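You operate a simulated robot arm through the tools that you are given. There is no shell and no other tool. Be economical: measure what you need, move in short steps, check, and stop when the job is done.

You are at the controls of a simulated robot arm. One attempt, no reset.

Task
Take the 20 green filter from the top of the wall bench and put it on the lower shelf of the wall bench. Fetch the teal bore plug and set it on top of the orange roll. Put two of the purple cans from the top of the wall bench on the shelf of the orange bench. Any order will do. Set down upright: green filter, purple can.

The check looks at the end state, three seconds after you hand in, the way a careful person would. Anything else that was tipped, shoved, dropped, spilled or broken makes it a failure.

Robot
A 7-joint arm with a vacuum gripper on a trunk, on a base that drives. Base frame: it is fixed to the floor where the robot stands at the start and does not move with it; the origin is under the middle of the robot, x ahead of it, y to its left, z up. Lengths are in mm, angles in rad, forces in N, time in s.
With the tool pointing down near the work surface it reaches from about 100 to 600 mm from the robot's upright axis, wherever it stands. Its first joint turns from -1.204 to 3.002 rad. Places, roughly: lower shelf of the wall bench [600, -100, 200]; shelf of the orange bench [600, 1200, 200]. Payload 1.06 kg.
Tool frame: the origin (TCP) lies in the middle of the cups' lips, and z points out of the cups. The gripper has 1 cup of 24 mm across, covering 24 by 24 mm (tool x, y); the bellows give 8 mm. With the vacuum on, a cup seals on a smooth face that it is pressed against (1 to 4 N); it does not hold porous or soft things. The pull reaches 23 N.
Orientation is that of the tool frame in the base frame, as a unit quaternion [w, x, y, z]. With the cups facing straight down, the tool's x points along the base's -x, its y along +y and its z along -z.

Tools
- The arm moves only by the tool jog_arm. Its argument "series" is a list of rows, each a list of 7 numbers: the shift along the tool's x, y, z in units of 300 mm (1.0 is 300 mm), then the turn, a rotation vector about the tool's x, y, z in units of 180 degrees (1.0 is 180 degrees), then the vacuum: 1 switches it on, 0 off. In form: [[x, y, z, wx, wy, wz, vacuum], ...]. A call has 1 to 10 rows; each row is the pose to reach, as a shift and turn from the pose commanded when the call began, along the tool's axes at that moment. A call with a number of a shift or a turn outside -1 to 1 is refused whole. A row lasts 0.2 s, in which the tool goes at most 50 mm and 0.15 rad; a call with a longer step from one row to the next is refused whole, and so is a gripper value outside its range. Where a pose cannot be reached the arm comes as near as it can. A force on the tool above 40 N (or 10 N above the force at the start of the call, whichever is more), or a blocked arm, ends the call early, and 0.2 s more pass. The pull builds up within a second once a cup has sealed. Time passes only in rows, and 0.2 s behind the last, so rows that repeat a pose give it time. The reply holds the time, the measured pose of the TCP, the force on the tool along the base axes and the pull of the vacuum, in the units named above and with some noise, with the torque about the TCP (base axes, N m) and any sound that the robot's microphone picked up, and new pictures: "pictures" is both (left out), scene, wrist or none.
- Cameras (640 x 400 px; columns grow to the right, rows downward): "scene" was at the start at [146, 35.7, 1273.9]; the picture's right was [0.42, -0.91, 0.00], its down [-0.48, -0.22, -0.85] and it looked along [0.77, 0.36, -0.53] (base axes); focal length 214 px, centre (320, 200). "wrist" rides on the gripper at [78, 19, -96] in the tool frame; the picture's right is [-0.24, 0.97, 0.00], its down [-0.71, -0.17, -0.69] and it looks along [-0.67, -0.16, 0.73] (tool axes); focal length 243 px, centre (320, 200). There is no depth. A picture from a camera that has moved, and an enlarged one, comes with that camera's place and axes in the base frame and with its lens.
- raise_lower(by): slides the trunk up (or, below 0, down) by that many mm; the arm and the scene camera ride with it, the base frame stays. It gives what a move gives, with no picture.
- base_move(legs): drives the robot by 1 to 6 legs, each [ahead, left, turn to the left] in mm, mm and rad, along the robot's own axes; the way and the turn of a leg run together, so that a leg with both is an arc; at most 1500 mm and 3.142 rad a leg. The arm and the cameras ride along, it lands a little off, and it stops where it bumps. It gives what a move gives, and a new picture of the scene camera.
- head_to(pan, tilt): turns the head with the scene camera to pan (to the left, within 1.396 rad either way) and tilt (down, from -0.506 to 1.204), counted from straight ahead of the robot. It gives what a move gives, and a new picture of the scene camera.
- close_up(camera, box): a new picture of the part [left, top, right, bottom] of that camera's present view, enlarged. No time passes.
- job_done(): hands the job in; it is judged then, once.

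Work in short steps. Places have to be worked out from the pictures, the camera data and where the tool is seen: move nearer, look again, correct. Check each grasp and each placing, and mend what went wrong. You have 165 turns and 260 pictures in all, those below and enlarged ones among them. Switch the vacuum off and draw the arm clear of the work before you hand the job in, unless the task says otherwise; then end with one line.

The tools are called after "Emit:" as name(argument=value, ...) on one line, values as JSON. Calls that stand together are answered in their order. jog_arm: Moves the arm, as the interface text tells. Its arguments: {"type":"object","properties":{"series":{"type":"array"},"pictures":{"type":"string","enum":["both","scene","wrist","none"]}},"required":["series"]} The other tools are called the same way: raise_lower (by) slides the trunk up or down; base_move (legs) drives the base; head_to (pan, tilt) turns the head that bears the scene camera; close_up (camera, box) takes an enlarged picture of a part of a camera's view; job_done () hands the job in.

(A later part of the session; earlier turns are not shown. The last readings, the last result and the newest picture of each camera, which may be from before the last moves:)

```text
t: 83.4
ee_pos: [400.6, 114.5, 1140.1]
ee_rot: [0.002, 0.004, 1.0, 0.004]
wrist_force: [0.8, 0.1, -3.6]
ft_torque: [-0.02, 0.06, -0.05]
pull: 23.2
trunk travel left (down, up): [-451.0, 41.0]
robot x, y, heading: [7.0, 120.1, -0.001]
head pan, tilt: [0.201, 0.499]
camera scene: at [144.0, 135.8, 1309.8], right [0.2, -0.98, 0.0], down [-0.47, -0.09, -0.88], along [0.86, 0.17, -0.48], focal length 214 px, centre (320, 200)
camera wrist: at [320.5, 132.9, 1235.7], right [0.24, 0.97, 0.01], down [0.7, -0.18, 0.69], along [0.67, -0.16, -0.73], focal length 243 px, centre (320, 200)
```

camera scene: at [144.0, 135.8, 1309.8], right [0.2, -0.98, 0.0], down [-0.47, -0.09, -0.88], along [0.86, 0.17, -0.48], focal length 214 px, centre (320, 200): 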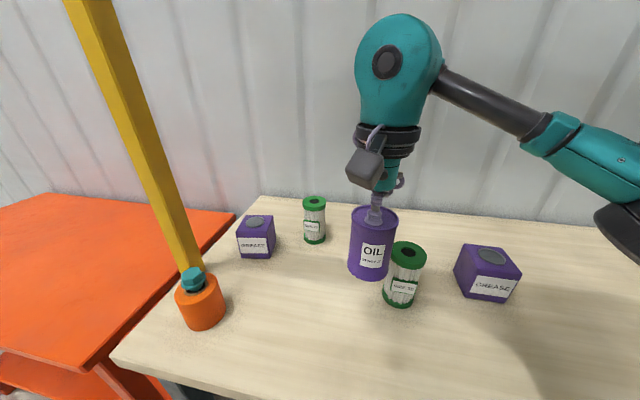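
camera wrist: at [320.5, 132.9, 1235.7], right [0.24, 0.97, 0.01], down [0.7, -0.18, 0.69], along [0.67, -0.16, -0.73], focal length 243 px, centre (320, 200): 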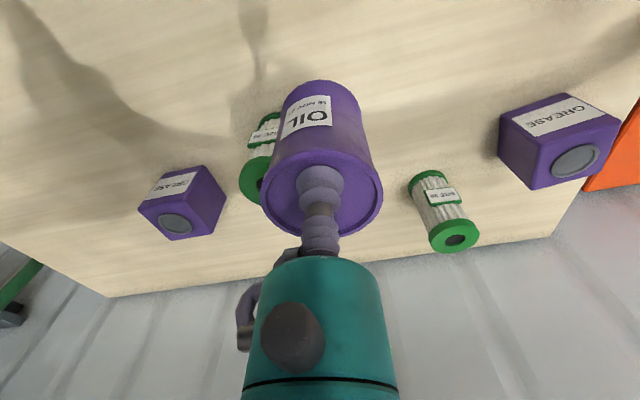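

Can 2 held. Back off, drive left to the orange bench, and lower as before.

Emit:
base_move(legs=[[-310, 0, 0], [0, 1098, 0]])

Emit:
raise_lower(by=-400)

Emit:
raise_lower(by=-50)

Emit:
head_to(pan=-0.3, tilt=0.7)

```text
t: 90.6
ee_pos: [106.1, 1191.7, 1140.1]
ee_rot: [0.003, 0.009, 1.0, 0.004]
wrist_force: [0.8, -0.1, -3.3]
ft_torque: [0.0, 0.08, 0.0]
pull: 23.3
trunk travel left (down, up): [-451.0, 41.0]
robot x, y, heading: [-283.8, 1203.6, -0.017]
head pan, tilt: [0.201, 0.499]
camera scene: at [-150.4, 1218.6, 1309.8], right [0.18, -0.98, 0.0], down [-0.47, -0.09, -0.88], along [0.86, 0.16, -0.48], focal length 214 px, centre (320, 200)
```

scene: 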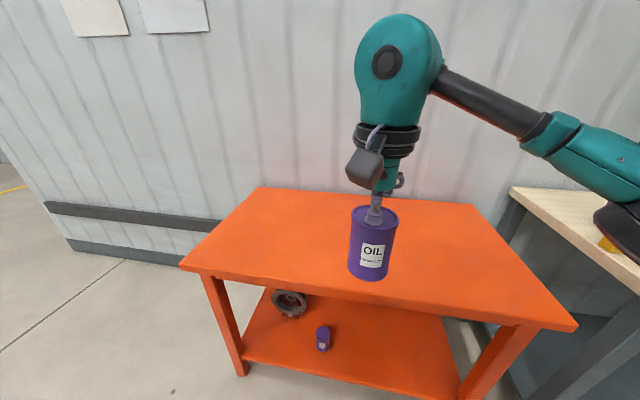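

```text
t: 94.5
ee_pos: [105.3, 1191.5, 741.3]
ee_rot: [0.003, 0.01, 1.0, 0.003]
wrist_force: [-0.6, -0.9, -4.0]
ft_torque: [0.04, 0.06, 0.02]
pull: 22.4
trunk travel left (down, up): [-51.0, 441.0]
robot x, y, heading: [-284.3, 1205.3, -0.019]
head pan, tilt: [0.201, 0.499]
```

```text
t: 95.4
ee_pos: [104.9, 1191.7, 691.2]
ee_rot: [0.003, 0.009, 1.0, 0.003]
wrist_force: [-0.2, -0.3, -2.4]
ft_torque: [0.03, 0.07, -0.01]
pull: 22.8
trunk travel left (down, up): [-1.0, 491.0]
robot x, y, heading: [-288.0, 1202.7, -0.017]
head pan, tilt: [0.201, 0.499]
```

```text
t: 96.3
ee_pos: [105.1, 1192.1, 691.1]
ee_rot: [0.002, 0.01, 1.0, 0.004]
wrist_force: [0.5, -0.4, -2.8]
ft_torque: [0.02, 0.02, 0.0]
pull: 23.0
trunk travel left (down, up): [-1.0, 491.0]
robot x, y, heading: [-284.3, 1205.3, -0.022]
head pan, tilt: [-0.3, 0.7]
camera scene: at [-14.4, 1172.8, 824.7], right [-0.31, -0.95, 0.0], down [-0.61, 0.2, -0.77], along [0.73, -0.24, -0.64], focal length 214 px, centre (320, 200)
```

scene: 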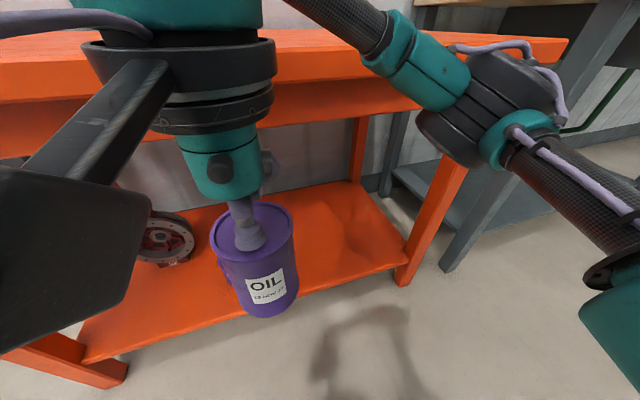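

Correct heading and y slightly, then lower the arm in free space.

Emit:
base_move(legs=[[-10, 20, 0.018]])

Emit:
jog_arm(series=[[0, 0, 0.16, 0, 0, 0, 1], [0, 0, 0.32, 0, 0, 0, 1], [0, 0, 0.48, 0, 0, 0, 1], [0, 0, 0.64, 0, 0, 0, 1], [0, 0, 0.8, 0, 0, 0, 1], [0, 0, 0.96, 0, 0, 0, 1], [0, 0, 0.96, 0, 0, 0, 1]], pictures="none")

Emit:
jog_arm(series=[[0, 0, 0.15, 0, 0, 0, 1], [0, 0, 0.27, 0, 0, 0, 1], [-0.1, 0, 0.27, 0, 0, 0, 1], [-0.25, 0, 0.27, 0, 0, 0, 1], [-0.4, 0, 0.27, 0, 0, 0, 1], [-0.4, 0, 0.27, 0, 0, 0, 1]], pictures="both")

```text
t: 97.1
ee_pos: [95.1, 1218.8, 690.4]
ee_rot: [0.002, 0.001, 1.0, 0.003]
wrist_force: [-0.5, 0.3, -3.3]
ft_torque: [-0.02, 0.04, -0.01]
pull: 22.7
trunk travel left (down, up): [-1.0, 491.0]
robot x, y, heading: [-296.2, 1225.0, -0.002]
head pan, tilt: [-0.3, 0.7]
camera scene: at [-23.8, 1197.0, 824.7], right [-0.3, -0.96, 0.0], down [-0.62, 0.19, -0.76], along [0.73, -0.23, -0.64], focal length 214 px, centre (320, 200)
```

scene: 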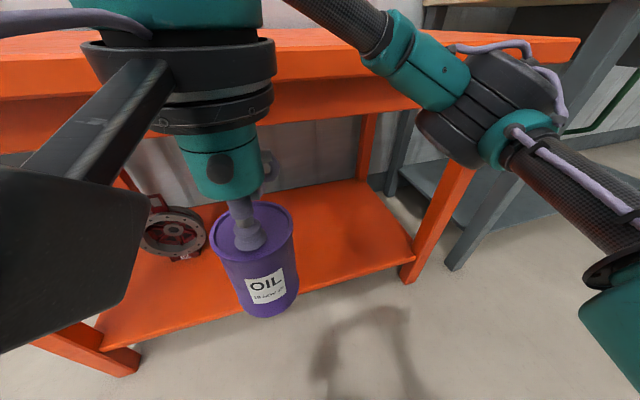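

```text
t: 98.7
ee_pos: [98.3, 1218.7, 398.8]
ee_rot: [0.001, 0.001, 1.0, 0.003]
wrist_force: [0.2, -0.2, -4.0]
ft_torque: [0.02, 0.05, -0.01]
pull: 22.9
trunk travel left (down, up): [-1.0, 491.0]
robot x, y, heading: [-297.3, 1224.0, -0.002]
head pan, tilt: [-0.3, 0.7]
```

```text
t: 100.1
ee_pos: [216.6, 1223.3, 322.4]
ee_rot: [0.001, 0.0, 1.0, 0.004]
wrist_force: [1.1, 0.6, -3.0]
ft_torque: [0.01, 0.04, 0.0]
pull: 22.6
trunk travel left (down, up): [-1.0, 491.0]
robot x, y, heading: [-299.4, 1222.8, -0.002]
head pan, tilt: [-0.3, 0.7]
camera scene: at [-23.8, 1197.1, 824.7], right [-0.3, -0.96, 0.0], down [-0.62, 0.19, -0.76], along [0.73, -0.23, -0.64], focal length 214 px, centre (320, 200)
camera wrist: at [136.8, 1242.8, 416.8], right [0.24, 0.97, 0.01], down [0.71, -0.18, 0.69], along [0.67, -0.16, -0.73], focal length 243 px, centre (320, 200)
```

scene: 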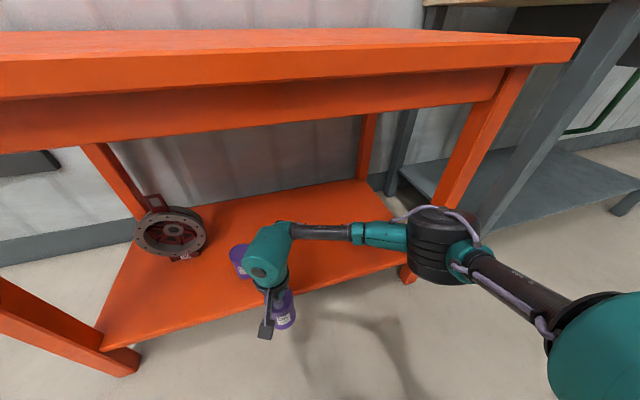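
wrist: 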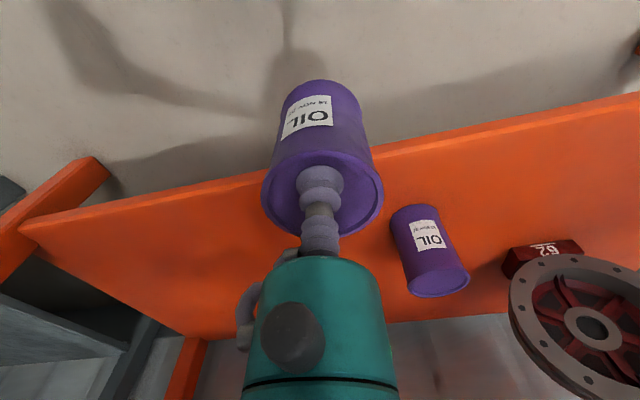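

Clear on both sides (leg y≈750, can 1 edge y≈1281). Drive ahead 185 with a slight right shift.

Emit:
base_move(legs=[[0, -12, 0.002], [185, 0, 0]])

Emit:
jog_arm(series=[[0, 0, 0.03, 0, 0, 0, 1], [0, 0, 0.06, 0, 0, 0, 1], [0, 0, 0.08, 0, 0, 0, 1], [0, 0, 0.08, 0, 0, 0, 1]], pictures="wrist")

```text
t: 102.0
ee_pos: [400.7, 1216.2, 321.5]
ee_rot: [0.002, -0.004, 1.0, 0.003]
wrist_force: [-0.2, -0.2, -2.5]
ft_torque: [0.01, 0.08, 0.0]
pull: 22.6
trunk travel left (down, up): [-1.0, 491.0]
robot x, y, heading: [-110.3, 1215.7, 0.013]
head pan, tilt: [-0.3, 0.7]
camera scene: at [159.9, 1188.1, 824.7], right [-0.29, -0.96, 0.0], down [-0.62, 0.19, -0.76], along [0.73, -0.22, -0.64], focal length 214 px, centre (320, 200)
```

scene: 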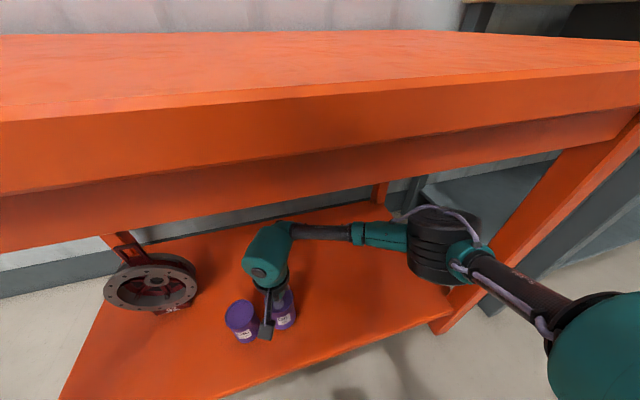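

```text
t: 103.0
ee_pos: [400.1, 1215.8, 297.9]
ee_rot: [0.002, -0.003, 1.0, 0.004]
wrist_force: [-0.7, -0.2, -3.6]
ft_torque: [0.02, 0.06, 0.04]
pull: 23.3
trunk travel left (down, up): [-1.0, 491.0]
robot x, y, heading: [-110.0, 1211.7, 0.012]
head pan, tilt: [-0.3, 0.7]
camera wrist: at [320.2, 1235.2, 392.9], right [0.23, 0.97, 0.01], down [0.71, -0.17, 0.69], along [0.67, -0.15, -0.73], focal length 243 px, centre (320, 200)
```

wrist: 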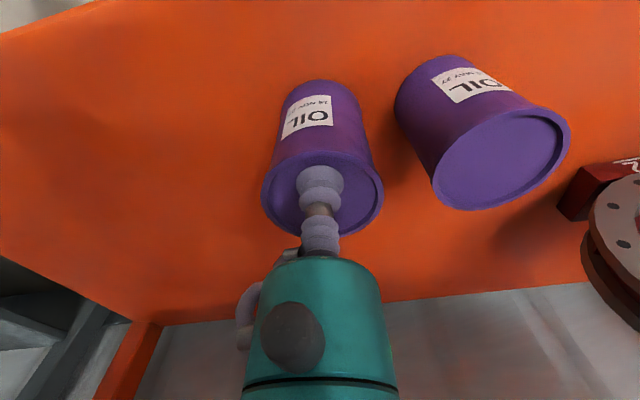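

Good gap. Lower the last ~11 mm.

Emit:
jog_arm(series=[[0, 0, 0.015, 0, 0, 0, 1], [0, 0, 0.025, 0, 0, 0, 1], [0, 0, 0.032, 0, 0, 0, 1], [0, 0, 0.032, 0, 0, 0, 1]], pictures="none")

```text
t: 104.0
ee_pos: [399.9, 1215.8, 288.8]
ee_rot: [0.001, -0.003, 1.0, 0.003]
wrist_force: [-0.6, 0.4, -2.9]
ft_torque: [-0.01, 0.03, -0.01]
pull: 23.2
trunk travel left (down, up): [-1.0, 491.0]
robot x, y, heading: [-112.8, 1211.8, 0.008]
head pan, tilt: [-0.3, 0.7]
```

Emit:
jog_arm(series=[[0, 0, 0.005, 0, 0, 0, 1], [0, 0, 0.01, 0, 0, 0, 1], [0, 0, 0.01, 0, 0, 0, 1]], pictures="none")

```text
t: 104.8
ee_pos: [398.4, 1215.9, 284.9]
ee_rot: [0.001, -0.004, 1.0, 0.004]
wrist_force: [0.1, -0.4, -0.8]
ft_torque: [-0.04, 0.07, -0.02]
pull: 22.7
trunk travel left (down, up): [-1.0, 491.0]
robot x, y, heading: [-116.4, 1214.1, 0.008]
head pan, tilt: [-0.3, 0.7]
```

Contact beginning; 1 mm more, release, rise.

Emit:
jog_arm(series=[[0, 0, 0.004, 0, 0, 0, 1], [0, 0, 0.004, 0, 0, 0, 0], [0, 0, 0.004, 0, 0, 0, 0], [0, 0, 0.004, 0, 0, 0, 0], [0, 0, -0.02, 0, 0, 0, 0], [0, 0, -0.06, 0, 0, 0, 0], [0, 0, -0.15, 0, 0, 0, 0], [0, 0, -0.2, 0, 0, 0, 0], [0, 0, -0.2, 0, 0, 0, 0]], pictures="both")

```text
t: 106.8
ee_pos: [398.5, 1217.0, 344.3]
ee_rot: [0.001, -0.002, 1.0, 0.003]
wrist_force: [0.2, -0.1, 0.7]
ft_torque: [-0.01, -0.01, 0.01]
pull: 0.0
trunk travel left (down, up): [-1.0, 491.0]
robot x, y, heading: [-113.4, 1212.8, 0.007]
head pan, tilt: [-0.3, 0.7]
camera scene: at [159.8, 1188.1, 824.7], right [-0.29, -0.96, 0.0], down [-0.62, 0.19, -0.76], along [0.73, -0.22, -0.64], focal length 214 px, centre (320, 200)
camera wrist: at [319.2, 1235.3, 440.3], right [0.23, 0.97, 0.01], down [0.71, -0.17, 0.69], along [0.67, -0.15, -0.73], focal length 243 px, centre (320, 200)
```

scene: 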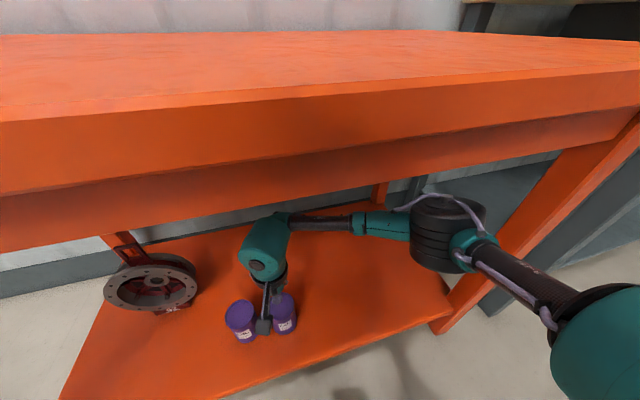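
wrist: 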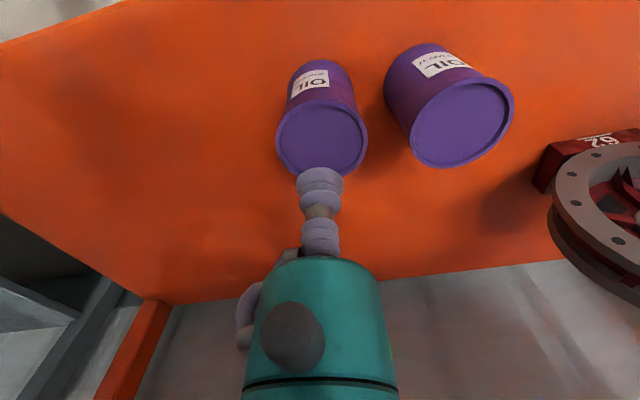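

Both cans stand upright on the shelf. Back out, raise, and go for the size-20 filter.

Emit:
base_move(legs=[[-200, 0, 0]])

Emit:
jog_arm(series=[[0.06, 0, -0.15, 0, 0, 0, 0], [0.12, 0, -0.3, 0, 0, 0, 0], [0.18, 0, -0.45, 0, 0, 0, 0], [0.24, 0, -0.6, 0, 0, 0, 0], [0.3, 0, -0.75, 0, 0, 0, 0], [0.36, 0, -0.9, 0, 0, 0, 0], [0.4, 0, -1.0, 0, 0, 0, 0], [0.4, 0, -1.0, 0, 0, 0, 0]], pictures="none")

Emit:
raise_lower(by=400)

Emit:
raise_lower(by=60)

Emit:
base_move(legs=[[0, -955, -0.006]])

Emit:
head_to(pan=0.2, tilt=0.5)

```text
t: 108.4
ee_pos: [197.8, 1214.4, 345.3]
ee_rot: [0.002, -0.005, 1.0, 0.004]
wrist_force: [0.3, -0.2, -0.2]
ft_torque: [0.01, -0.02, 0.04]
pull: 0.1
trunk travel left (down, up): [-1.0, 491.0]
robot x, y, heading: [-315.4, 1208.0, 0.01]
head pan, tilt: [-0.3, 0.7]
camera scene: at [-42.8, 1186.8, 824.7], right [-0.29, -0.96, 0.0], down [-0.62, 0.18, -0.76], along [0.73, -0.22, -0.64], focal length 214 px, centre (320, 200)
```

scene: 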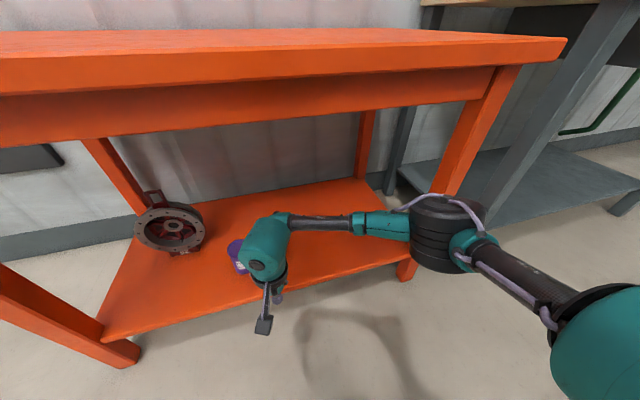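

```text
t: 110.2
ee_pos: [73.6, 1210.3, 647.0]
ee_rot: [0.002, -0.004, 1.0, 0.004]
wrist_force: [0.2, -0.7, -0.3]
ft_torque: [-0.02, -0.01, 0.0]
pull: 0.0
trunk travel left (down, up): [-1.0, 491.0]
robot x, y, heading: [-314.5, 1211.5, 0.009]
head pan, tilt: [-0.3, 0.7]
```

```text
t: 114.0
ee_pos: [74.6, 1213.3, 1044.5]
ee_rot: [0.001, -0.004, 1.0, 0.004]
wrist_force: [1.1, 0.2, 0.2]
ft_torque: [0.03, 0.02, 0.01]
pull: 0.1
trunk travel left (down, up): [-401.0, 91.0]
robot x, y, heading: [-313.5, 1211.8, 0.01]
head pan, tilt: [-0.3, 0.7]
```

```text
t: 115.0
ee_pos: [74.5, 1212.4, 1103.5]
ee_rot: [0.002, -0.003, 1.0, 0.004]
wrist_force: [0.7, -0.1, 0.3]
ft_torque: [0.0, -0.01, -0.04]
pull: 0.1
trunk travel left (down, up): [-461.0, 31.0]
robot x, y, heading: [-316.1, 1210.6, 0.014]
head pan, tilt: [-0.3, 0.7]
```

```text
t: 120.0
ee_pos: [83.1, 268.9, 1106.0]
ee_rot: [0.002, -0.003, 1.0, 0.003]
wrist_force: [-0.3, -0.2, -0.5]
ft_torque: [0.01, -0.02, 0.0]
pull: 0.1
trunk travel left (down, up): [-461.0, 31.0]
robot x, y, heading: [-305.4, 272.1, 0.004]
head pan, tilt: [-0.3, 0.7]
camera scene: at [-187.9, 242.7, 1303.6], right [-0.29, -0.96, 0.0], down [-0.62, 0.19, -0.76], along [0.73, -0.22, -0.64], focal length 214 px, centre (320, 200)
```

scene: 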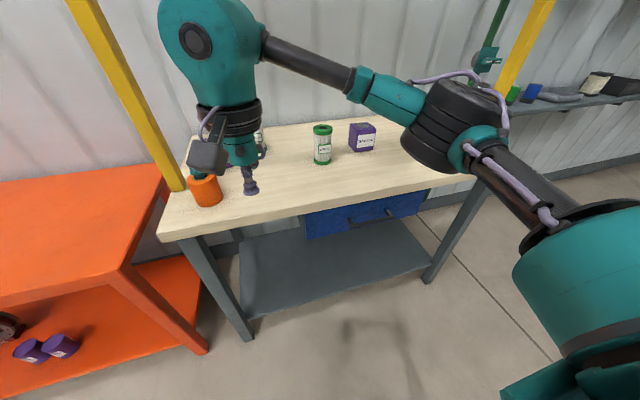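

```text
t: 120.9
ee_pos: [83.8, 270.6, 1104.7]
ee_rot: [0.003, -0.004, 1.0, 0.003]
wrist_force: [0.9, 0.2, 0.2]
ft_torque: [-0.02, -0.01, -0.01]
pull: 0.0
trunk travel left (down, up): [-461.0, 31.0]
robot x, y, heading: [-306.4, 265.9, 0.012]
head pan, tilt: [0.201, 0.499]
camera scene: at [-180.2, 286.2, 1321.3], right [0.21, -0.98, 0.0], down [-0.47, -0.1, -0.88], along [0.86, 0.18, -0.48], focal length 214 px, centre (320, 200)
```

scene: 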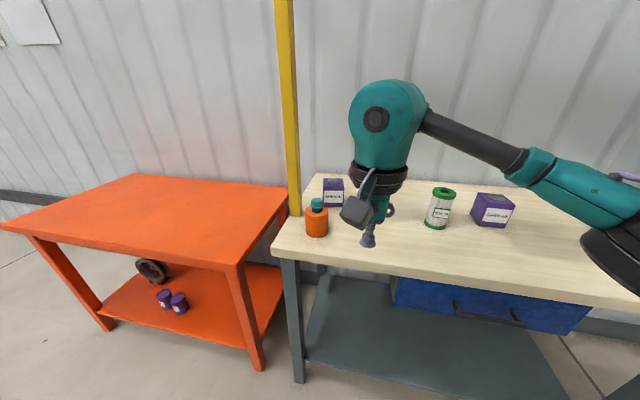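

Drive forward toward the filter.

Emit:
base_move(legs=[[0, -15, -0.006], [318, 0, 0]])

Emit:
jog_arm(series=[[-0.15, 0, 0, 0, 0, 0, 0], [-0.3, 0, 0, 0, 0, 0, 0], [-0.45, 0, 0, 0, 0, 0, 0], [-0.5, 0, 0, 0, 0, 0, 0], [-0.5, 0, 0, 0, 0, 0, 0]], pictures="both")

Emit:
close_up(camera="wrist", box=[270, 110, 390, 210])

```text
t: 123.4
ee_pos: [399.1, 252.2, 1104.1]
ee_rot: [0.002, 0.0, 1.0, 0.004]
wrist_force: [0.8, 0.6, -0.5]
ft_torque: [-0.02, 0.01, -0.02]
pull: 0.0
trunk travel left (down, up): [-461.0, 31.0]
robot x, y, heading: [6.4, 251.3, -0.002]
head pan, tilt: [0.201, 0.499]
camera scene: at [135.1, 271.3, 1321.2], right [0.2, -0.98, 0.0], down [-0.47, -0.1, -0.88], along [0.86, 0.18, -0.48], focal length 214 px, centre (320, 200)
```

scene: 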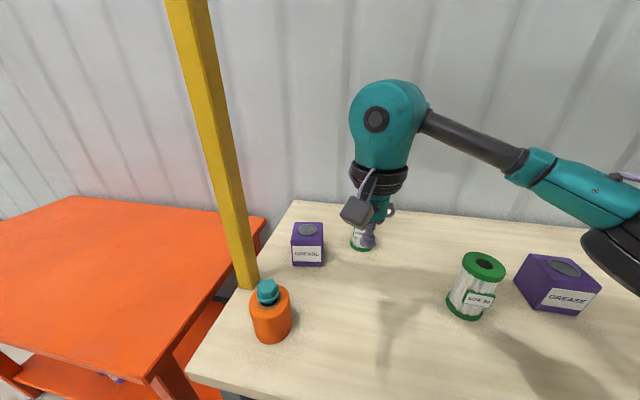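

```text
t: 124.6
ee_pos: [548.2, 252.2, 1103.9]
ee_rot: [0.003, 0.0, 1.0, 0.004]
wrist_force: [0.2, -0.1, -0.5]
ft_torque: [0.02, 0.02, 0.01]
pull: 0.1
trunk travel left (down, up): [-461.0, 31.0]
robot x, y, heading: [6.0, 250.1, 0.003]
head pan, tilt: [0.201, 0.499]
camera scene: at [134.5, 271.3, 1321.3], right [0.2, -0.98, 0.0], down [-0.47, -0.1, -0.88], along [0.86, 0.18, -0.48], focal length 214 px, centre (320, 200)
camera wrist: at [468.5, 272.2, 1198.9], right [0.23, 0.97, 0.01], down [0.7, -0.18, 0.69], along [0.67, -0.16, -0.73], focal length 243 px, centre (320, 200)
```

scene: 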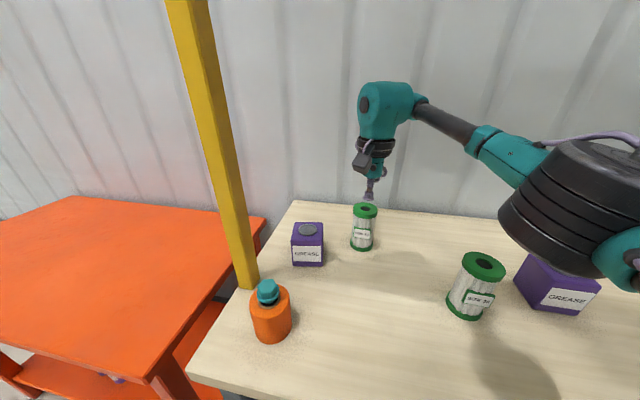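
wrist: 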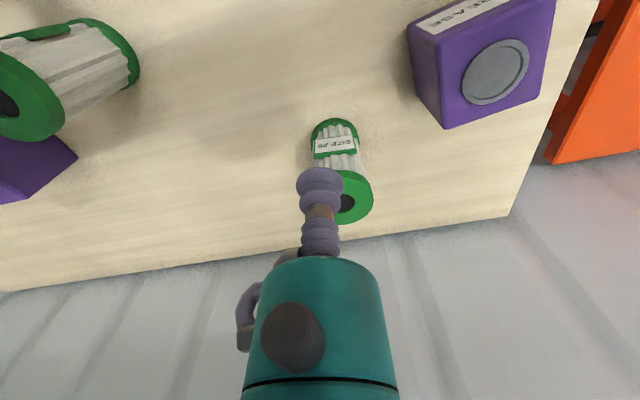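

```text
4.00 times, centred on (330, 160) of wrist
camera zoom: at [468.5, 272.2, 1198.9], right [0.23, 0.97, 0.01], down [0.7, -0.18, 0.69], along [0.67, -0.16, -0.73], focal length 970 px, centre (280, 360)
```

zoom: 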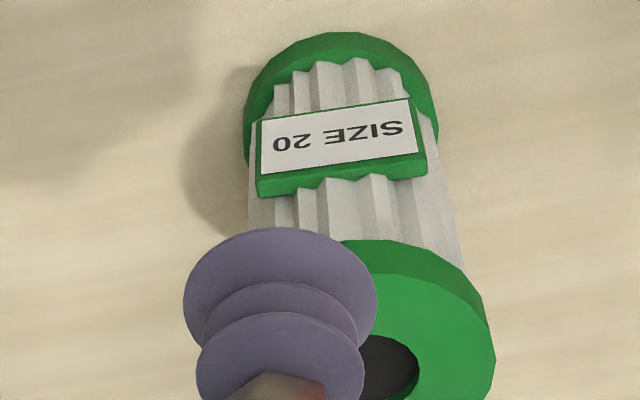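

Filter top centre is about (639, 250), a bit beyond reach (~630 from axis). I check how much room the base has ahead before inching forward.

Emit:
head_to(pan=0.5, tilt=1.2)

```text
t: 125.7
ee_pos: [547.7, 252.5, 1105.0]
ee_rot: [0.003, 0.0, 1.0, 0.003]
wrist_force: [-0.2, -0.6, -0.1]
ft_torque: [0.02, -0.02, 0.01]
pull: 0.0
trunk travel left (down, up): [-461.0, 31.0]
robot x, y, heading: [9.0, 255.7, 0.001]
head pan, tilt: [0.499, 1.201]
camera scene: at [94.4, 279.9, 1267.7], right [0.48, -0.88, 0.0], down [-0.82, -0.45, -0.36], along [0.32, 0.17, -0.93], focal length 214 px, centre (320, 200)
```

scene: 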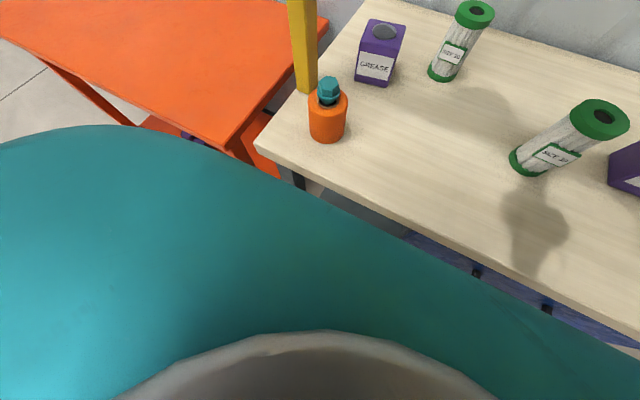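

The torso still seems to have several cm before the bench edge (x≈265). I raise the trunk fully and inch 30 mm forward.

Emit:
raise_lower(by=30)

Emit:
base_move(legs=[[30, 0, 0]])

Emit:
head_to(pan=0.2, tilt=0.5)

Emit:
jog_arm(series=[[-0.04, 0, 0.1, 0, 0, 0, 0], [-0.08, 0, 0.2, 0, 0, 0, 0], [-0.1, -0.01, 0.28, 0, 0, 0, 0], [-0.14, -0.01, 0.28, 0, 0, 0, 0], [-0.14, -0.01, 0.28, 0, 0, 0, 0]], pictures="both")

Emit:
close_up(camera="wrist", box=[250, 110, 400, 220])

```text
t: 126.4
ee_pos: [548.3, 252.1, 1135.1]
ee_rot: [0.003, 0.0, 1.0, 0.004]
wrist_force: [0.6, -0.4, -0.1]
ft_torque: [0.03, 0.02, -0.02]
pull: 0.0
trunk travel left (down, up): [-491.0, 1.0]
robot x, y, heading: [5.6, 254.8, 0.002]
head pan, tilt: [0.499, 1.201]
```

```text
t: 127.2
ee_pos: [578.8, 253.2, 1134.8]
ee_rot: [0.001, -0.001, 1.0, 0.004]
wrist_force: [0.0, -0.2, -0.1]
ft_torque: [0.04, 0.04, 0.02]
pull: 0.1
trunk travel left (down, up): [-491.0, 1.0]
robot x, y, heading: [38.5, 254.9, 0.006]
head pan, tilt: [0.499, 1.201]
camera scene: at [92.4, 279.9, 1297.7], right [0.48, -0.88, 0.0], down [-0.82, -0.45, -0.36], along [0.32, 0.17, -0.93], focal length 214 px, centre (320, 200)
```

scene: 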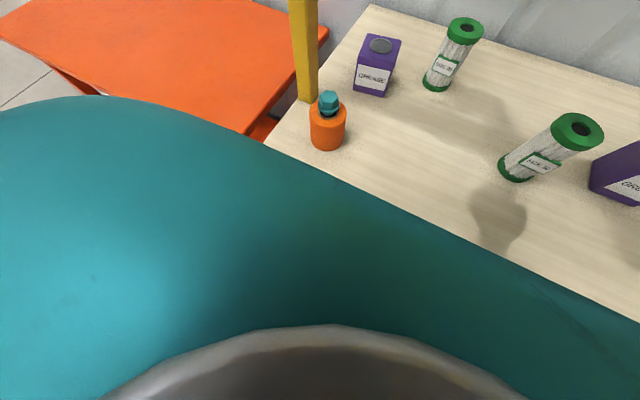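

```text
t: 128.3
ee_pos: [577.0, 253.3, 1136.0]
ee_rot: [0.002, 0.0, 1.0, 0.003]
wrist_force: [0.1, 0.8, -0.4]
ft_torque: [-0.03, 0.0, -0.01]
pull: 0.0
trunk travel left (down, up): [-491.0, 1.0]
robot x, y, heading: [37.3, 256.0, -0.005]
head pan, tilt: [0.201, 0.499]
camera scene: at [131.3, 271.4, 1351.4], right [0.2, -0.98, 0.0], down [-0.47, -0.1, -0.88], along [0.86, 0.18, -0.48], focal length 214 px, centre (320, 200)
```

scene: 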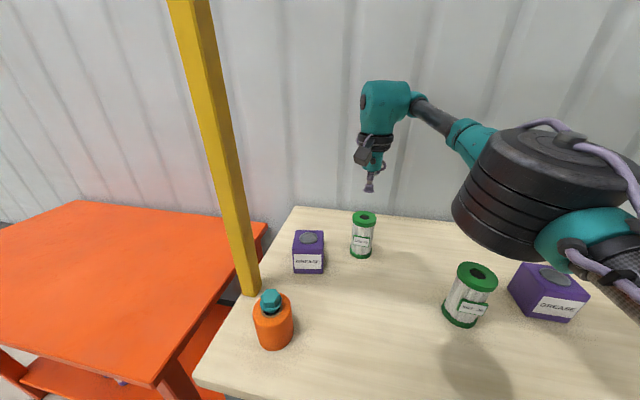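

```text
t: 129.5
ee_pos: [595.1, 245.4, 1051.4]
ee_rot: [0.003, 0.001, 1.0, 0.002]
wrist_force: [-0.2, -0.2, 0.8]
ft_torque: [0.0, -0.02, 0.01]
pull: 0.2
out of reach, approached as far as the arm can: row 2, 3, 4, 5
trunk travel left (down, up): [-491.0, 1.0]
robot x, y, heading: [38.4, 256.0, -0.005]
head pan, tilt: [0.201, 0.499]
camera scene: at [131.3, 271.2, 1351.4], right [0.2, -0.98, 0.0], down [-0.47, -0.1, -0.88], along [0.86, 0.18, -0.48], focal length 214 px, centre (320, 200)
camera wrist: at [516.4, 265.4, 1146.5], right [0.24, 0.97, 0.01], down [0.7, -0.18, 0.69], along [0.67, -0.16, -0.73], focal length 243 px, centre (320, 200)
```

scene: 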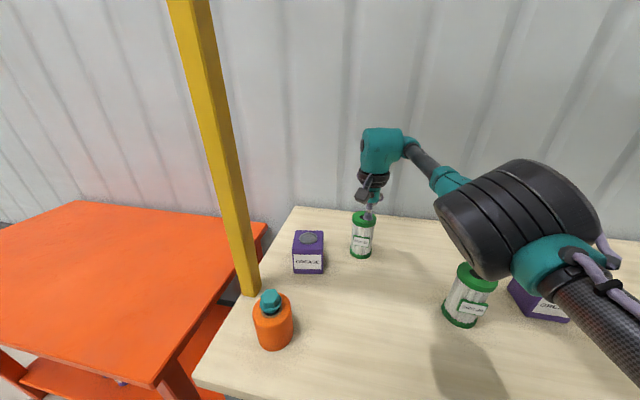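
wrist: 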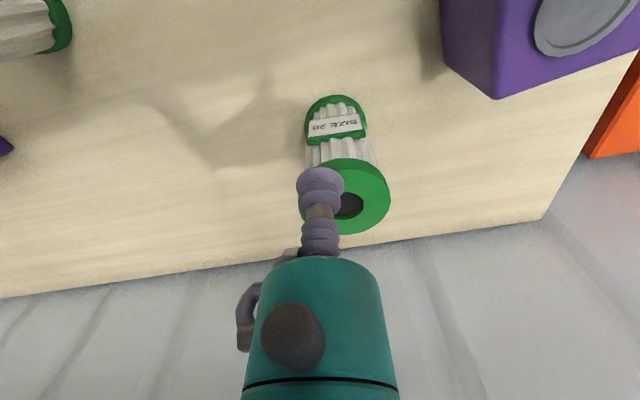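

```text
3.64 times, centred on (325, 165) of wrist
camera zoom: at [516.4, 265.4, 1146.5], right [0.24, 0.97, 0.01], down [0.7, -0.18, 0.69], along [0.67, -0.16, -0.73], focal length 882 px, centre (302, 327)
```

zoom: 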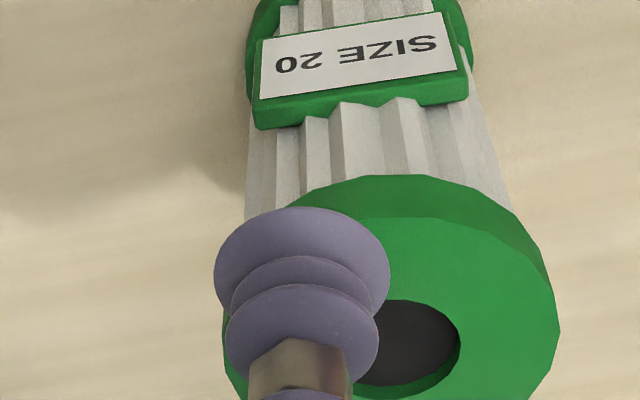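

Lowering the trunk actually carries the shoulder forward (it leans), so I raise the arm and pull it back, lower the trunk ~38 mm, then reach again.

Emit:
jog_arm(series=[[0.05, 0.01, -0.12, 0, 0, 0, 0], [0.15, 0.01, -0.22, 0, 0, 0, 0], [0.15, 0.01, -0.22, 0, 0, 0, 0]], pictures="none")

Emit:
raise_lower(by=-38)

Emit:
jog_arm(series=[[0, 0, 0, 0, 0, 0, 0]], pictures="both")

```text
t: 130.3
ee_pos: [549.7, 248.2, 1116.7]
ee_rot: [0.002, 0.0, 1.0, 0.004]
wrist_force: [0.2, 0.4, -0.3]
ft_torque: [-0.03, -0.02, 0.0]
pull: 0.1
trunk travel left (down, up): [-491.0, 1.0]
robot x, y, heading: [35.6, 254.2, 0.005]
head pan, tilt: [0.201, 0.499]
```

```text
t: 131.1
ee_pos: [550.6, 248.5, 1079.0]
ee_rot: [0.003, -0.001, 1.0, 0.004]
wrist_force: [1.1, 1.0, 0.2]
ft_torque: [-0.01, 0.01, 0.03]
pull: 0.1
trunk travel left (down, up): [-453.0, 39.0]
robot x, y, heading: [37.1, 255.0, 0.002]
head pan, tilt: [0.201, 0.499]
```

```text
t: 131.5
ee_pos: [550.0, 248.9, 1078.7]
ee_rot: [0.002, 0.0, 1.0, 0.004]
wrist_force: [0.8, -0.1, -0.2]
ft_torque: [0.0, -0.03, 0.02]
pull: 0.1
trunk travel left (down, up): [-453.0, 39.0]
robot x, y, heading: [36.9, 257.8, -0.004]
head pan, tilt: [0.201, 0.499]
camera scene: at [171.5, 271.4, 1312.1], right [0.2, -0.98, 0.0], down [-0.47, -0.1, -0.88], along [0.86, 0.18, -0.48], focal length 214 px, centre (320, 200)
camera wrist: at [470.4, 267.8, 1174.0], right [0.24, 0.97, 0.01], down [0.7, -0.18, 0.69], along [0.67, -0.16, -0.73], focal length 243 px, centre (320, 200)
```

scene: 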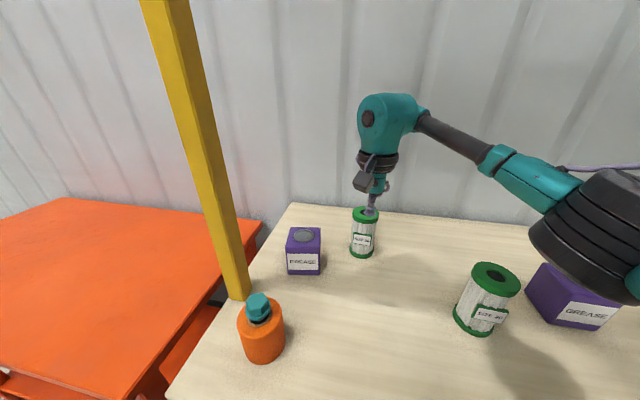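
wrist: 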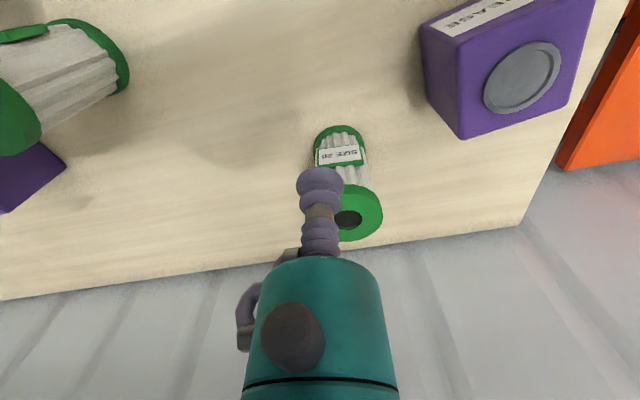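

Try reaching over the filter now.

Emit:
jog_arm(series=[[-0.1, 0.01, 0.05, 0, 0, 0, 0], [-0.2, 0.01, 0.1, 0, 0, 0, 0], [-0.29, 0.01, 0.12, 0, 0, 0, 0], [-0.29, 0.01, 0.12, 0, 0, 0, 0]], pictures="wrist")

```text
t: 132.5
ee_pos: [621.6, 249.6, 1040.3]
ee_rot: [0.003, -0.002, 1.0, 0.003]
wrist_force: [-0.3, -0.7, -0.7]
ft_torque: [0.0, 0.01, 0.0]
pull: 0.1
out of reach, approached as far as the arm can: row 3, 4
trunk travel left (down, up): [-453.0, 39.0]
robot x, y, heading: [38.9, 252.4, -0.0]
head pan, tilt: [0.201, 0.499]
camera wrist: at [542.6, 268.7, 1135.1], right [0.23, 0.97, 0.01], down [0.7, -0.17, 0.69], along [0.67, -0.16, -0.73], focal length 243 px, centre (320, 200)
```

wrist: 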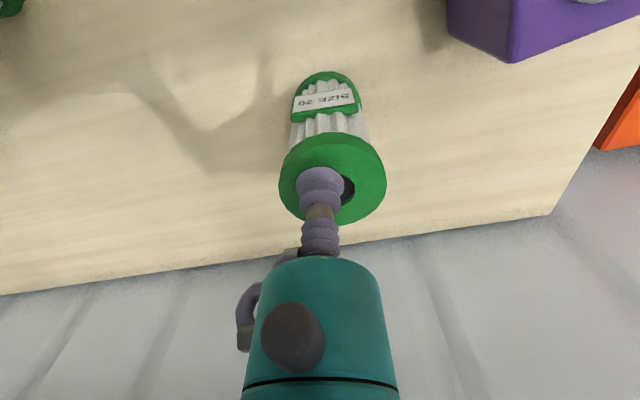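

Only ~12 mm short in x and ~4 in y. Nudge the base by that.

Emit:
base_move(legs=[[14, 4, 0]])

Emit:
jog_arm(series=[[0, 0, 0, 0, 0, 0, 0]], pictures="none")

Emit:
close_up(camera="wrist", box=[260, 110, 400, 220])

Emit:
close_up(camera="scene", box=[310, 160, 410, 260])

```text
t: 133.3
ee_pos: [636.1, 253.3, 1038.8]
ee_rot: [0.002, 0.0, 1.0, 0.003]
wrist_force: [0.0, -0.4, -0.6]
ft_torque: [0.01, 0.03, -0.02]
pull: 0.0
trunk travel left (down, up): [-453.0, 39.0]
robot x, y, heading: [52.0, 258.0, -0.003]
head pan, tilt: [0.201, 0.499]
camera scene: at [186.5, 275.6, 1312.0], right [0.2, -0.98, 0.0], down [-0.47, -0.1, -0.88], along [0.86, 0.18, -0.48], focal length 214 px, centre (320, 200)
```

scene: 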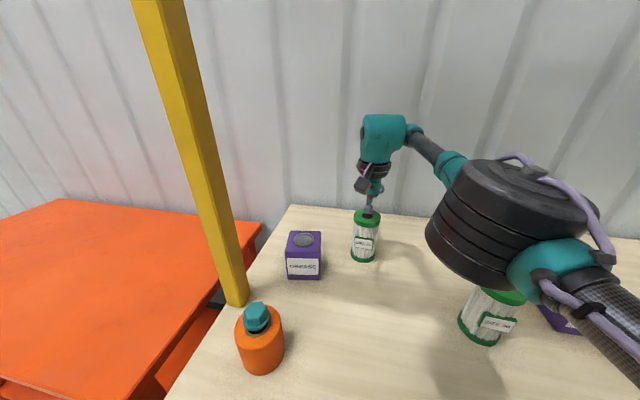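

```text
t: 133.7
ee_pos: [636.0, 253.9, 1041.5]
ee_rot: [0.003, 0.0, 1.0, 0.003]
wrist_force: [0.5, 0.1, -0.9]
ft_torque: [0.01, 0.02, 0.0]
pull: 0.1
trunk travel left (down, up): [-453.0, 39.0]
robot x, y, heading: [53.4, 254.5, 0.007]
head pan, tilt: [0.201, 0.499]
```

```text
3.64 times, centred on (330, 165) of wrist
camera zoom: at [556.8, 271.9, 1135.2], right [0.23, 0.97, 0.01], down [0.7, -0.18, 0.69], along [0.67, -0.16, -0.73], focal length 882 px, centre (284, 327)
```

zoom: 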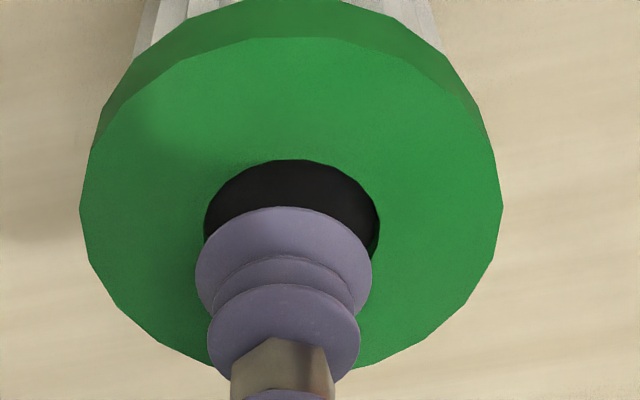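

```text
4.00 times, centred on (360, 210) of scene
camera zoom: at [185.8, 275.4, 1312.1], right [0.2, -0.98, 0.0], down [-0.47, -0.1, -0.88], along [0.86, 0.18, -0.48], focal length 858 px, centre (160, 160)
```

zoom: 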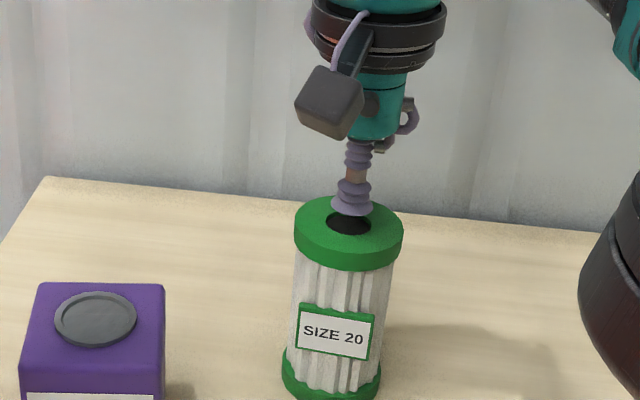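

The cup (24 mm) is directly over the 28 mm hole; the ring itself is only ~20 mm wide, so I'll probe the recess in the hole centre gently with vacuum on.

Emit:
jog_arm(series=[[0, 0, 0.025, 0, 0, 0, 1], [0, 0, 0.045, 0, 0, 0, 1], [0, 0, 0.052, 0, 0, 0, 1], [0, 0, 0.06, 0, 0, 0, 1], [0, 0, 0.06, 0, 0, 0, 1]], pictures="none")

Emit:
close_up(camera="wrist", box=[260, 110, 400, 220])

```text
t: 134.9
ee_pos: [635.4, 253.2, 1024.2]
ee_rot: [0.004, -0.001, 1.0, 0.004]
wrist_force: [1.4, 0.3, 14.5]
ft_torque: [-0.06, 0.11, 0.06]
pull: 23.1
trunk travel left (down, up): [-453.0, 39.0]
robot x, y, heading: [51.8, 261.2, 0.002]
head pan, tilt: [0.201, 0.499]
```

```text
3.64 times, centred on (330, 165) of wrist
camera zoom: at [556.3, 272.0, 1119.3], right [0.23, 0.97, 0.01], down [0.7, -0.18, 0.69], along [0.67, -0.16, -0.72], focal length 882 px, centre (284, 327)
```

zoom: 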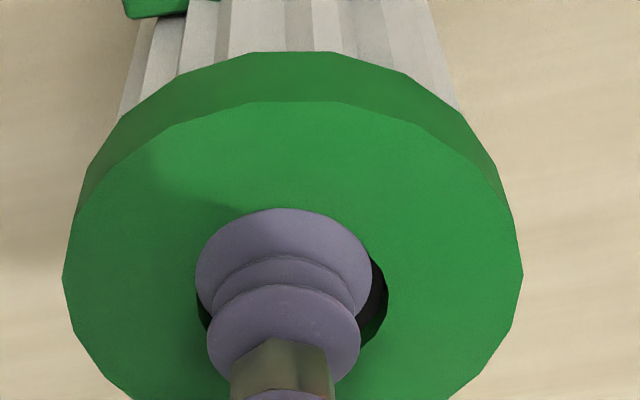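

Sealed (pull 23). Lift in small steps and retract.

Emit:
jog_arm(series=[[0, 0, -0.015, 0, 0, 0, 1], [0.01, 0, -0.06, 0, 0, 0, 1], [0.06, 0, -0.12, 0, 0, 0, 1], [0.12, 0, -0.2, 0, 0, 0, 1], [0.2, 0, -0.3, 0, 0, 0, 1], [0.3, 0, -0.4, 0, 0, 0, 1], [0.3, 0, -0.4, 0, 0, 0, 1]], pictures="both")

```text
t: 136.5
ee_pos: [547.1, 251.4, 1141.1]
ee_rot: [0.003, 0.0, 1.0, 0.003]
wrist_force: [-0.8, -0.2, -2.0]
ft_torque: [0.02, 0.02, 0.01]
pull: 22.5
trunk travel left (down, up): [-453.0, 39.0]
robot x, y, heading: [55.5, 262.9, 0.003]
head pan, tilt: [0.201, 0.499]
camera scene: at [186.1, 275.4, 1312.0], right [0.2, -0.98, 0.0], down [-0.47, -0.1, -0.88], along [0.86, 0.18, -0.48], focal length 214 px, centre (320, 200)
camera wrist: at [467.5, 270.3, 1236.0], right [0.24, 0.97, 0.01], down [0.7, -0.18, 0.69], along [0.67, -0.16, -0.73], focal length 243 px, centre (320, 200)
```

scene: 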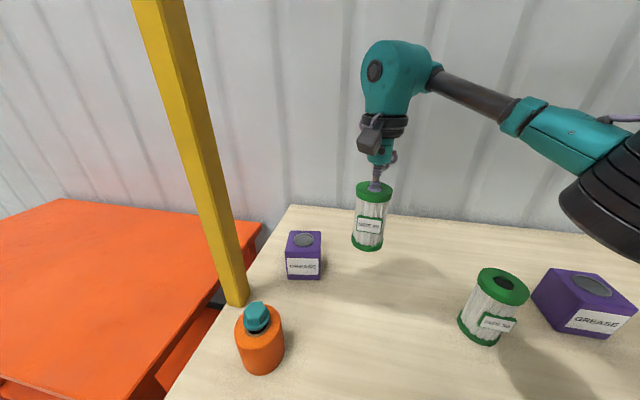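
wrist: 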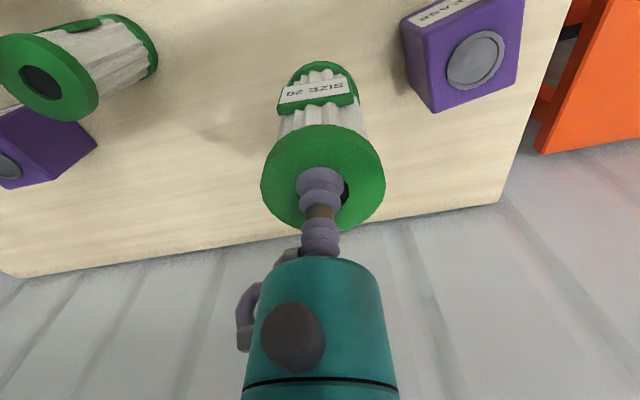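

Filter held (≈0.2 kg). Retract, back off the bench, and lower as before.

Emit:
jog_arm(series=[[0.15, 0, 0, 0, 0, 0, 1], [0.3, 0, 0, 0, 0, 0, 1], [0.34, 0, 0, 0, 0, 0, 1], [0.34, 0, 0, 0, 0, 0, 1]], pictures="none")

Emit:
base_move(legs=[[-370, 10, 0]])

Emit:
raise_lower(by=-400)

Emit:
raise_lower(by=-52)

Emit:
head_to(pan=-0.3, tilt=0.6)

```text
t: 137.5
ee_pos: [444.1, 251.6, 1141.3]
ee_rot: [0.003, 0.001, 1.0, 0.004]
wrist_force: [-0.5, 0.4, -1.4]
ft_torque: [-0.01, 0.01, 0.03]
pull: 23.4
trunk travel left (down, up): [-453.0, 39.0]
robot x, y, heading: [50.9, 258.9, -0.003]
head pan, tilt: [0.201, 0.499]
```

```text
t: 139.9
ee_pos: [73.7, 262.2, 1141.6]
ee_rot: [0.002, -0.001, 1.0, 0.003]
wrist_force: [0.4, -0.1, -2.5]
ft_torque: [0.03, 0.04, 0.0]
pull: 23.0
trunk travel left (down, up): [-453.0, 39.0]
robot x, y, heading: [-314.6, 264.0, 0.002]
head pan, tilt: [0.201, 0.499]
camera scene: at [-183.6, 284.6, 1312.2], right [0.2, -0.98, 0.0], down [-0.47, -0.1, -0.88], along [0.86, 0.18, -0.48], focal length 214 px, centre (320, 200)
```

scene: 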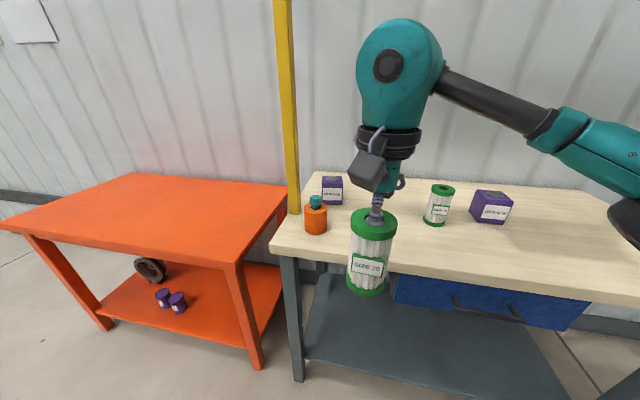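

```text
t: 143.7
ee_pos: [75.6, 261.4, 741.1]
ee_rot: [0.003, -0.001, 1.0, 0.002]
wrist_force: [0.0, -0.4, -2.4]
ft_torque: [-0.01, -0.01, 0.03]
pull: 22.9
trunk travel left (down, up): [-53.0, 439.0]
robot x, y, heading: [-316.4, 263.7, 0.005]
head pan, tilt: [0.201, 0.499]
```

```text
t: 144.6
ee_pos: [75.3, 261.7, 688.4]
ee_rot: [0.003, -0.001, 1.0, 0.004]
wrist_force: [-0.8, 0.5, -2.5]
ft_torque: [0.03, 0.0, -0.01]
pull: 23.1
trunk travel left (down, up): [-1.0, 491.0]
robot x, y, heading: [-314.7, 269.3, 0.003]
head pan, tilt: [0.201, 0.499]
```

```text
t: 145.6
ee_pos: [75.5, 262.0, 689.2]
ee_rot: [0.002, -0.001, 1.0, 0.004]
wrist_force: [-1.1, 0.2, -2.8]
ft_torque: [0.03, 0.01, 0.03]
pull: 23.3
trunk travel left (down, up): [-1.0, 491.0]
robot x, y, heading: [-316.7, 268.3, 0.005]
head pan, tilt: [-0.3, 0.6]
camera scene: at [-41.2, 240.8, 833.4], right [-0.29, -0.96, 0.0], down [-0.54, 0.17, -0.83], along [0.79, -0.24, -0.56], focal length 214 px, centre (320, 200)
```

scene: 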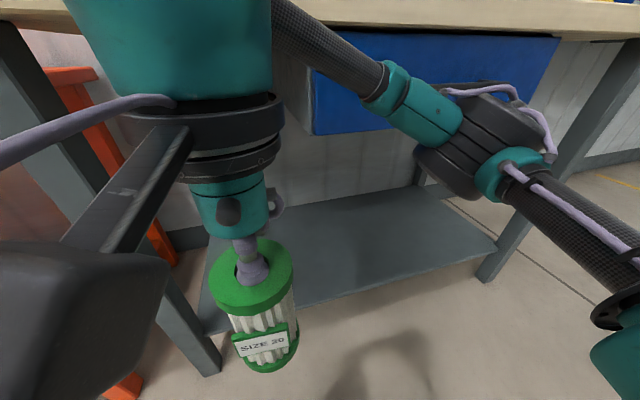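

The shelf is clear. Lower the arm in free space and extend.

Emit:
jog_arm(series=[[0, 0, 0.16, 0, 0, 0, 1], [0, 0, 0.32, 0, 0, 0, 1], [0, 0, 0.48, 0, 0, 0, 1], [0, 0, 0.64, 0, 0, 0, 1], [0, 0, 0.8, 0, 0, 0, 1], [0, 0, 0.96, 0, 0, 0, 1], [0, 0, 0.96, 0, 0, 0, 1]], pictures="none")

Emit:
jog_arm(series=[[0, 0, 0.1, 0, 0, 0, 1], [0, 0, 0.21, 0, 0, 0, 1], [-0.15, 0, 0.21, 0, 0, 0, 1], [-0.3, 0, 0.21, 0, 0, 0, 1], [-0.46, 0, 0.21, 0, 0, 0, 1], [-0.46, 0, 0.21, 0, 0, 0, 1]], pictures="both")

```text
t: 147.2
ee_pos: [76.7, 263.1, 399.3]
ee_rot: [0.003, 0.0, 1.0, 0.004]
wrist_force: [0.9, 1.3, -2.2]
ft_torque: [0.03, 0.02, 0.02]
pull: 23.1
trunk travel left (down, up): [-1.0, 491.0]
robot x, y, heading: [-319.1, 268.4, 0.001]
head pan, tilt: [-0.3, 0.6]
```

```text
t: 148.6
ee_pos: [214.4, 262.5, 336.5]
ee_rot: [0.003, -0.001, 1.0, 0.004]
wrist_force: [-0.4, -0.2, -1.6]
ft_torque: [0.01, 0.03, -0.01]
pull: 23.7
trunk travel left (down, up): [-1.0, 491.0]
robot x, y, heading: [-315.3, 267.4, 0.008]
head pan, tilt: [-0.3, 0.6]
camera scene: at [-41.2, 240.7, 833.3], right [-0.29, -0.96, 0.0], down [-0.54, 0.17, -0.82], along [0.79, -0.24, -0.57], focal length 214 px, centre (320, 200)
camera wrist: at [134.5, 282.6, 431.1], right [0.23, 0.97, 0.01], down [0.71, -0.18, 0.69], along [0.67, -0.15, -0.73], focal length 243 px, centre (320, 200)
```

scene: 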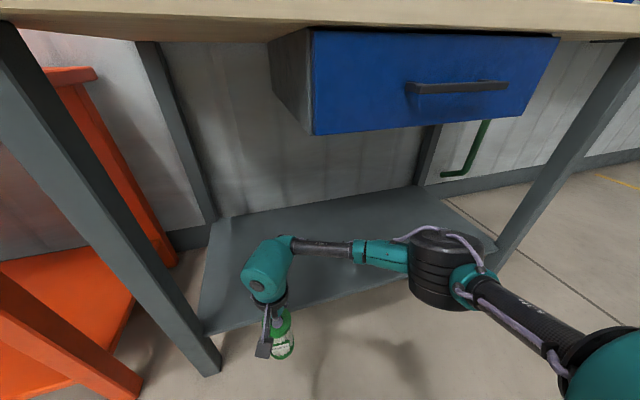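
wrist: 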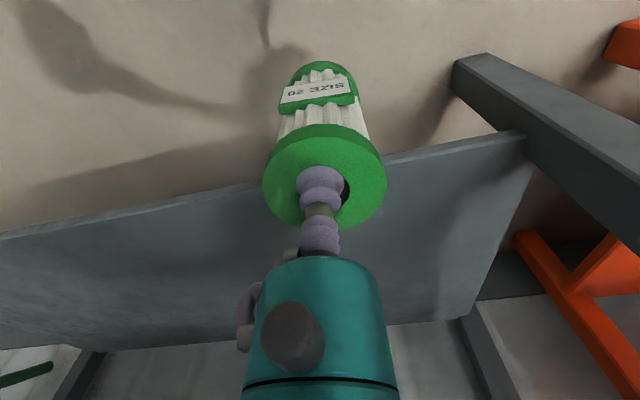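

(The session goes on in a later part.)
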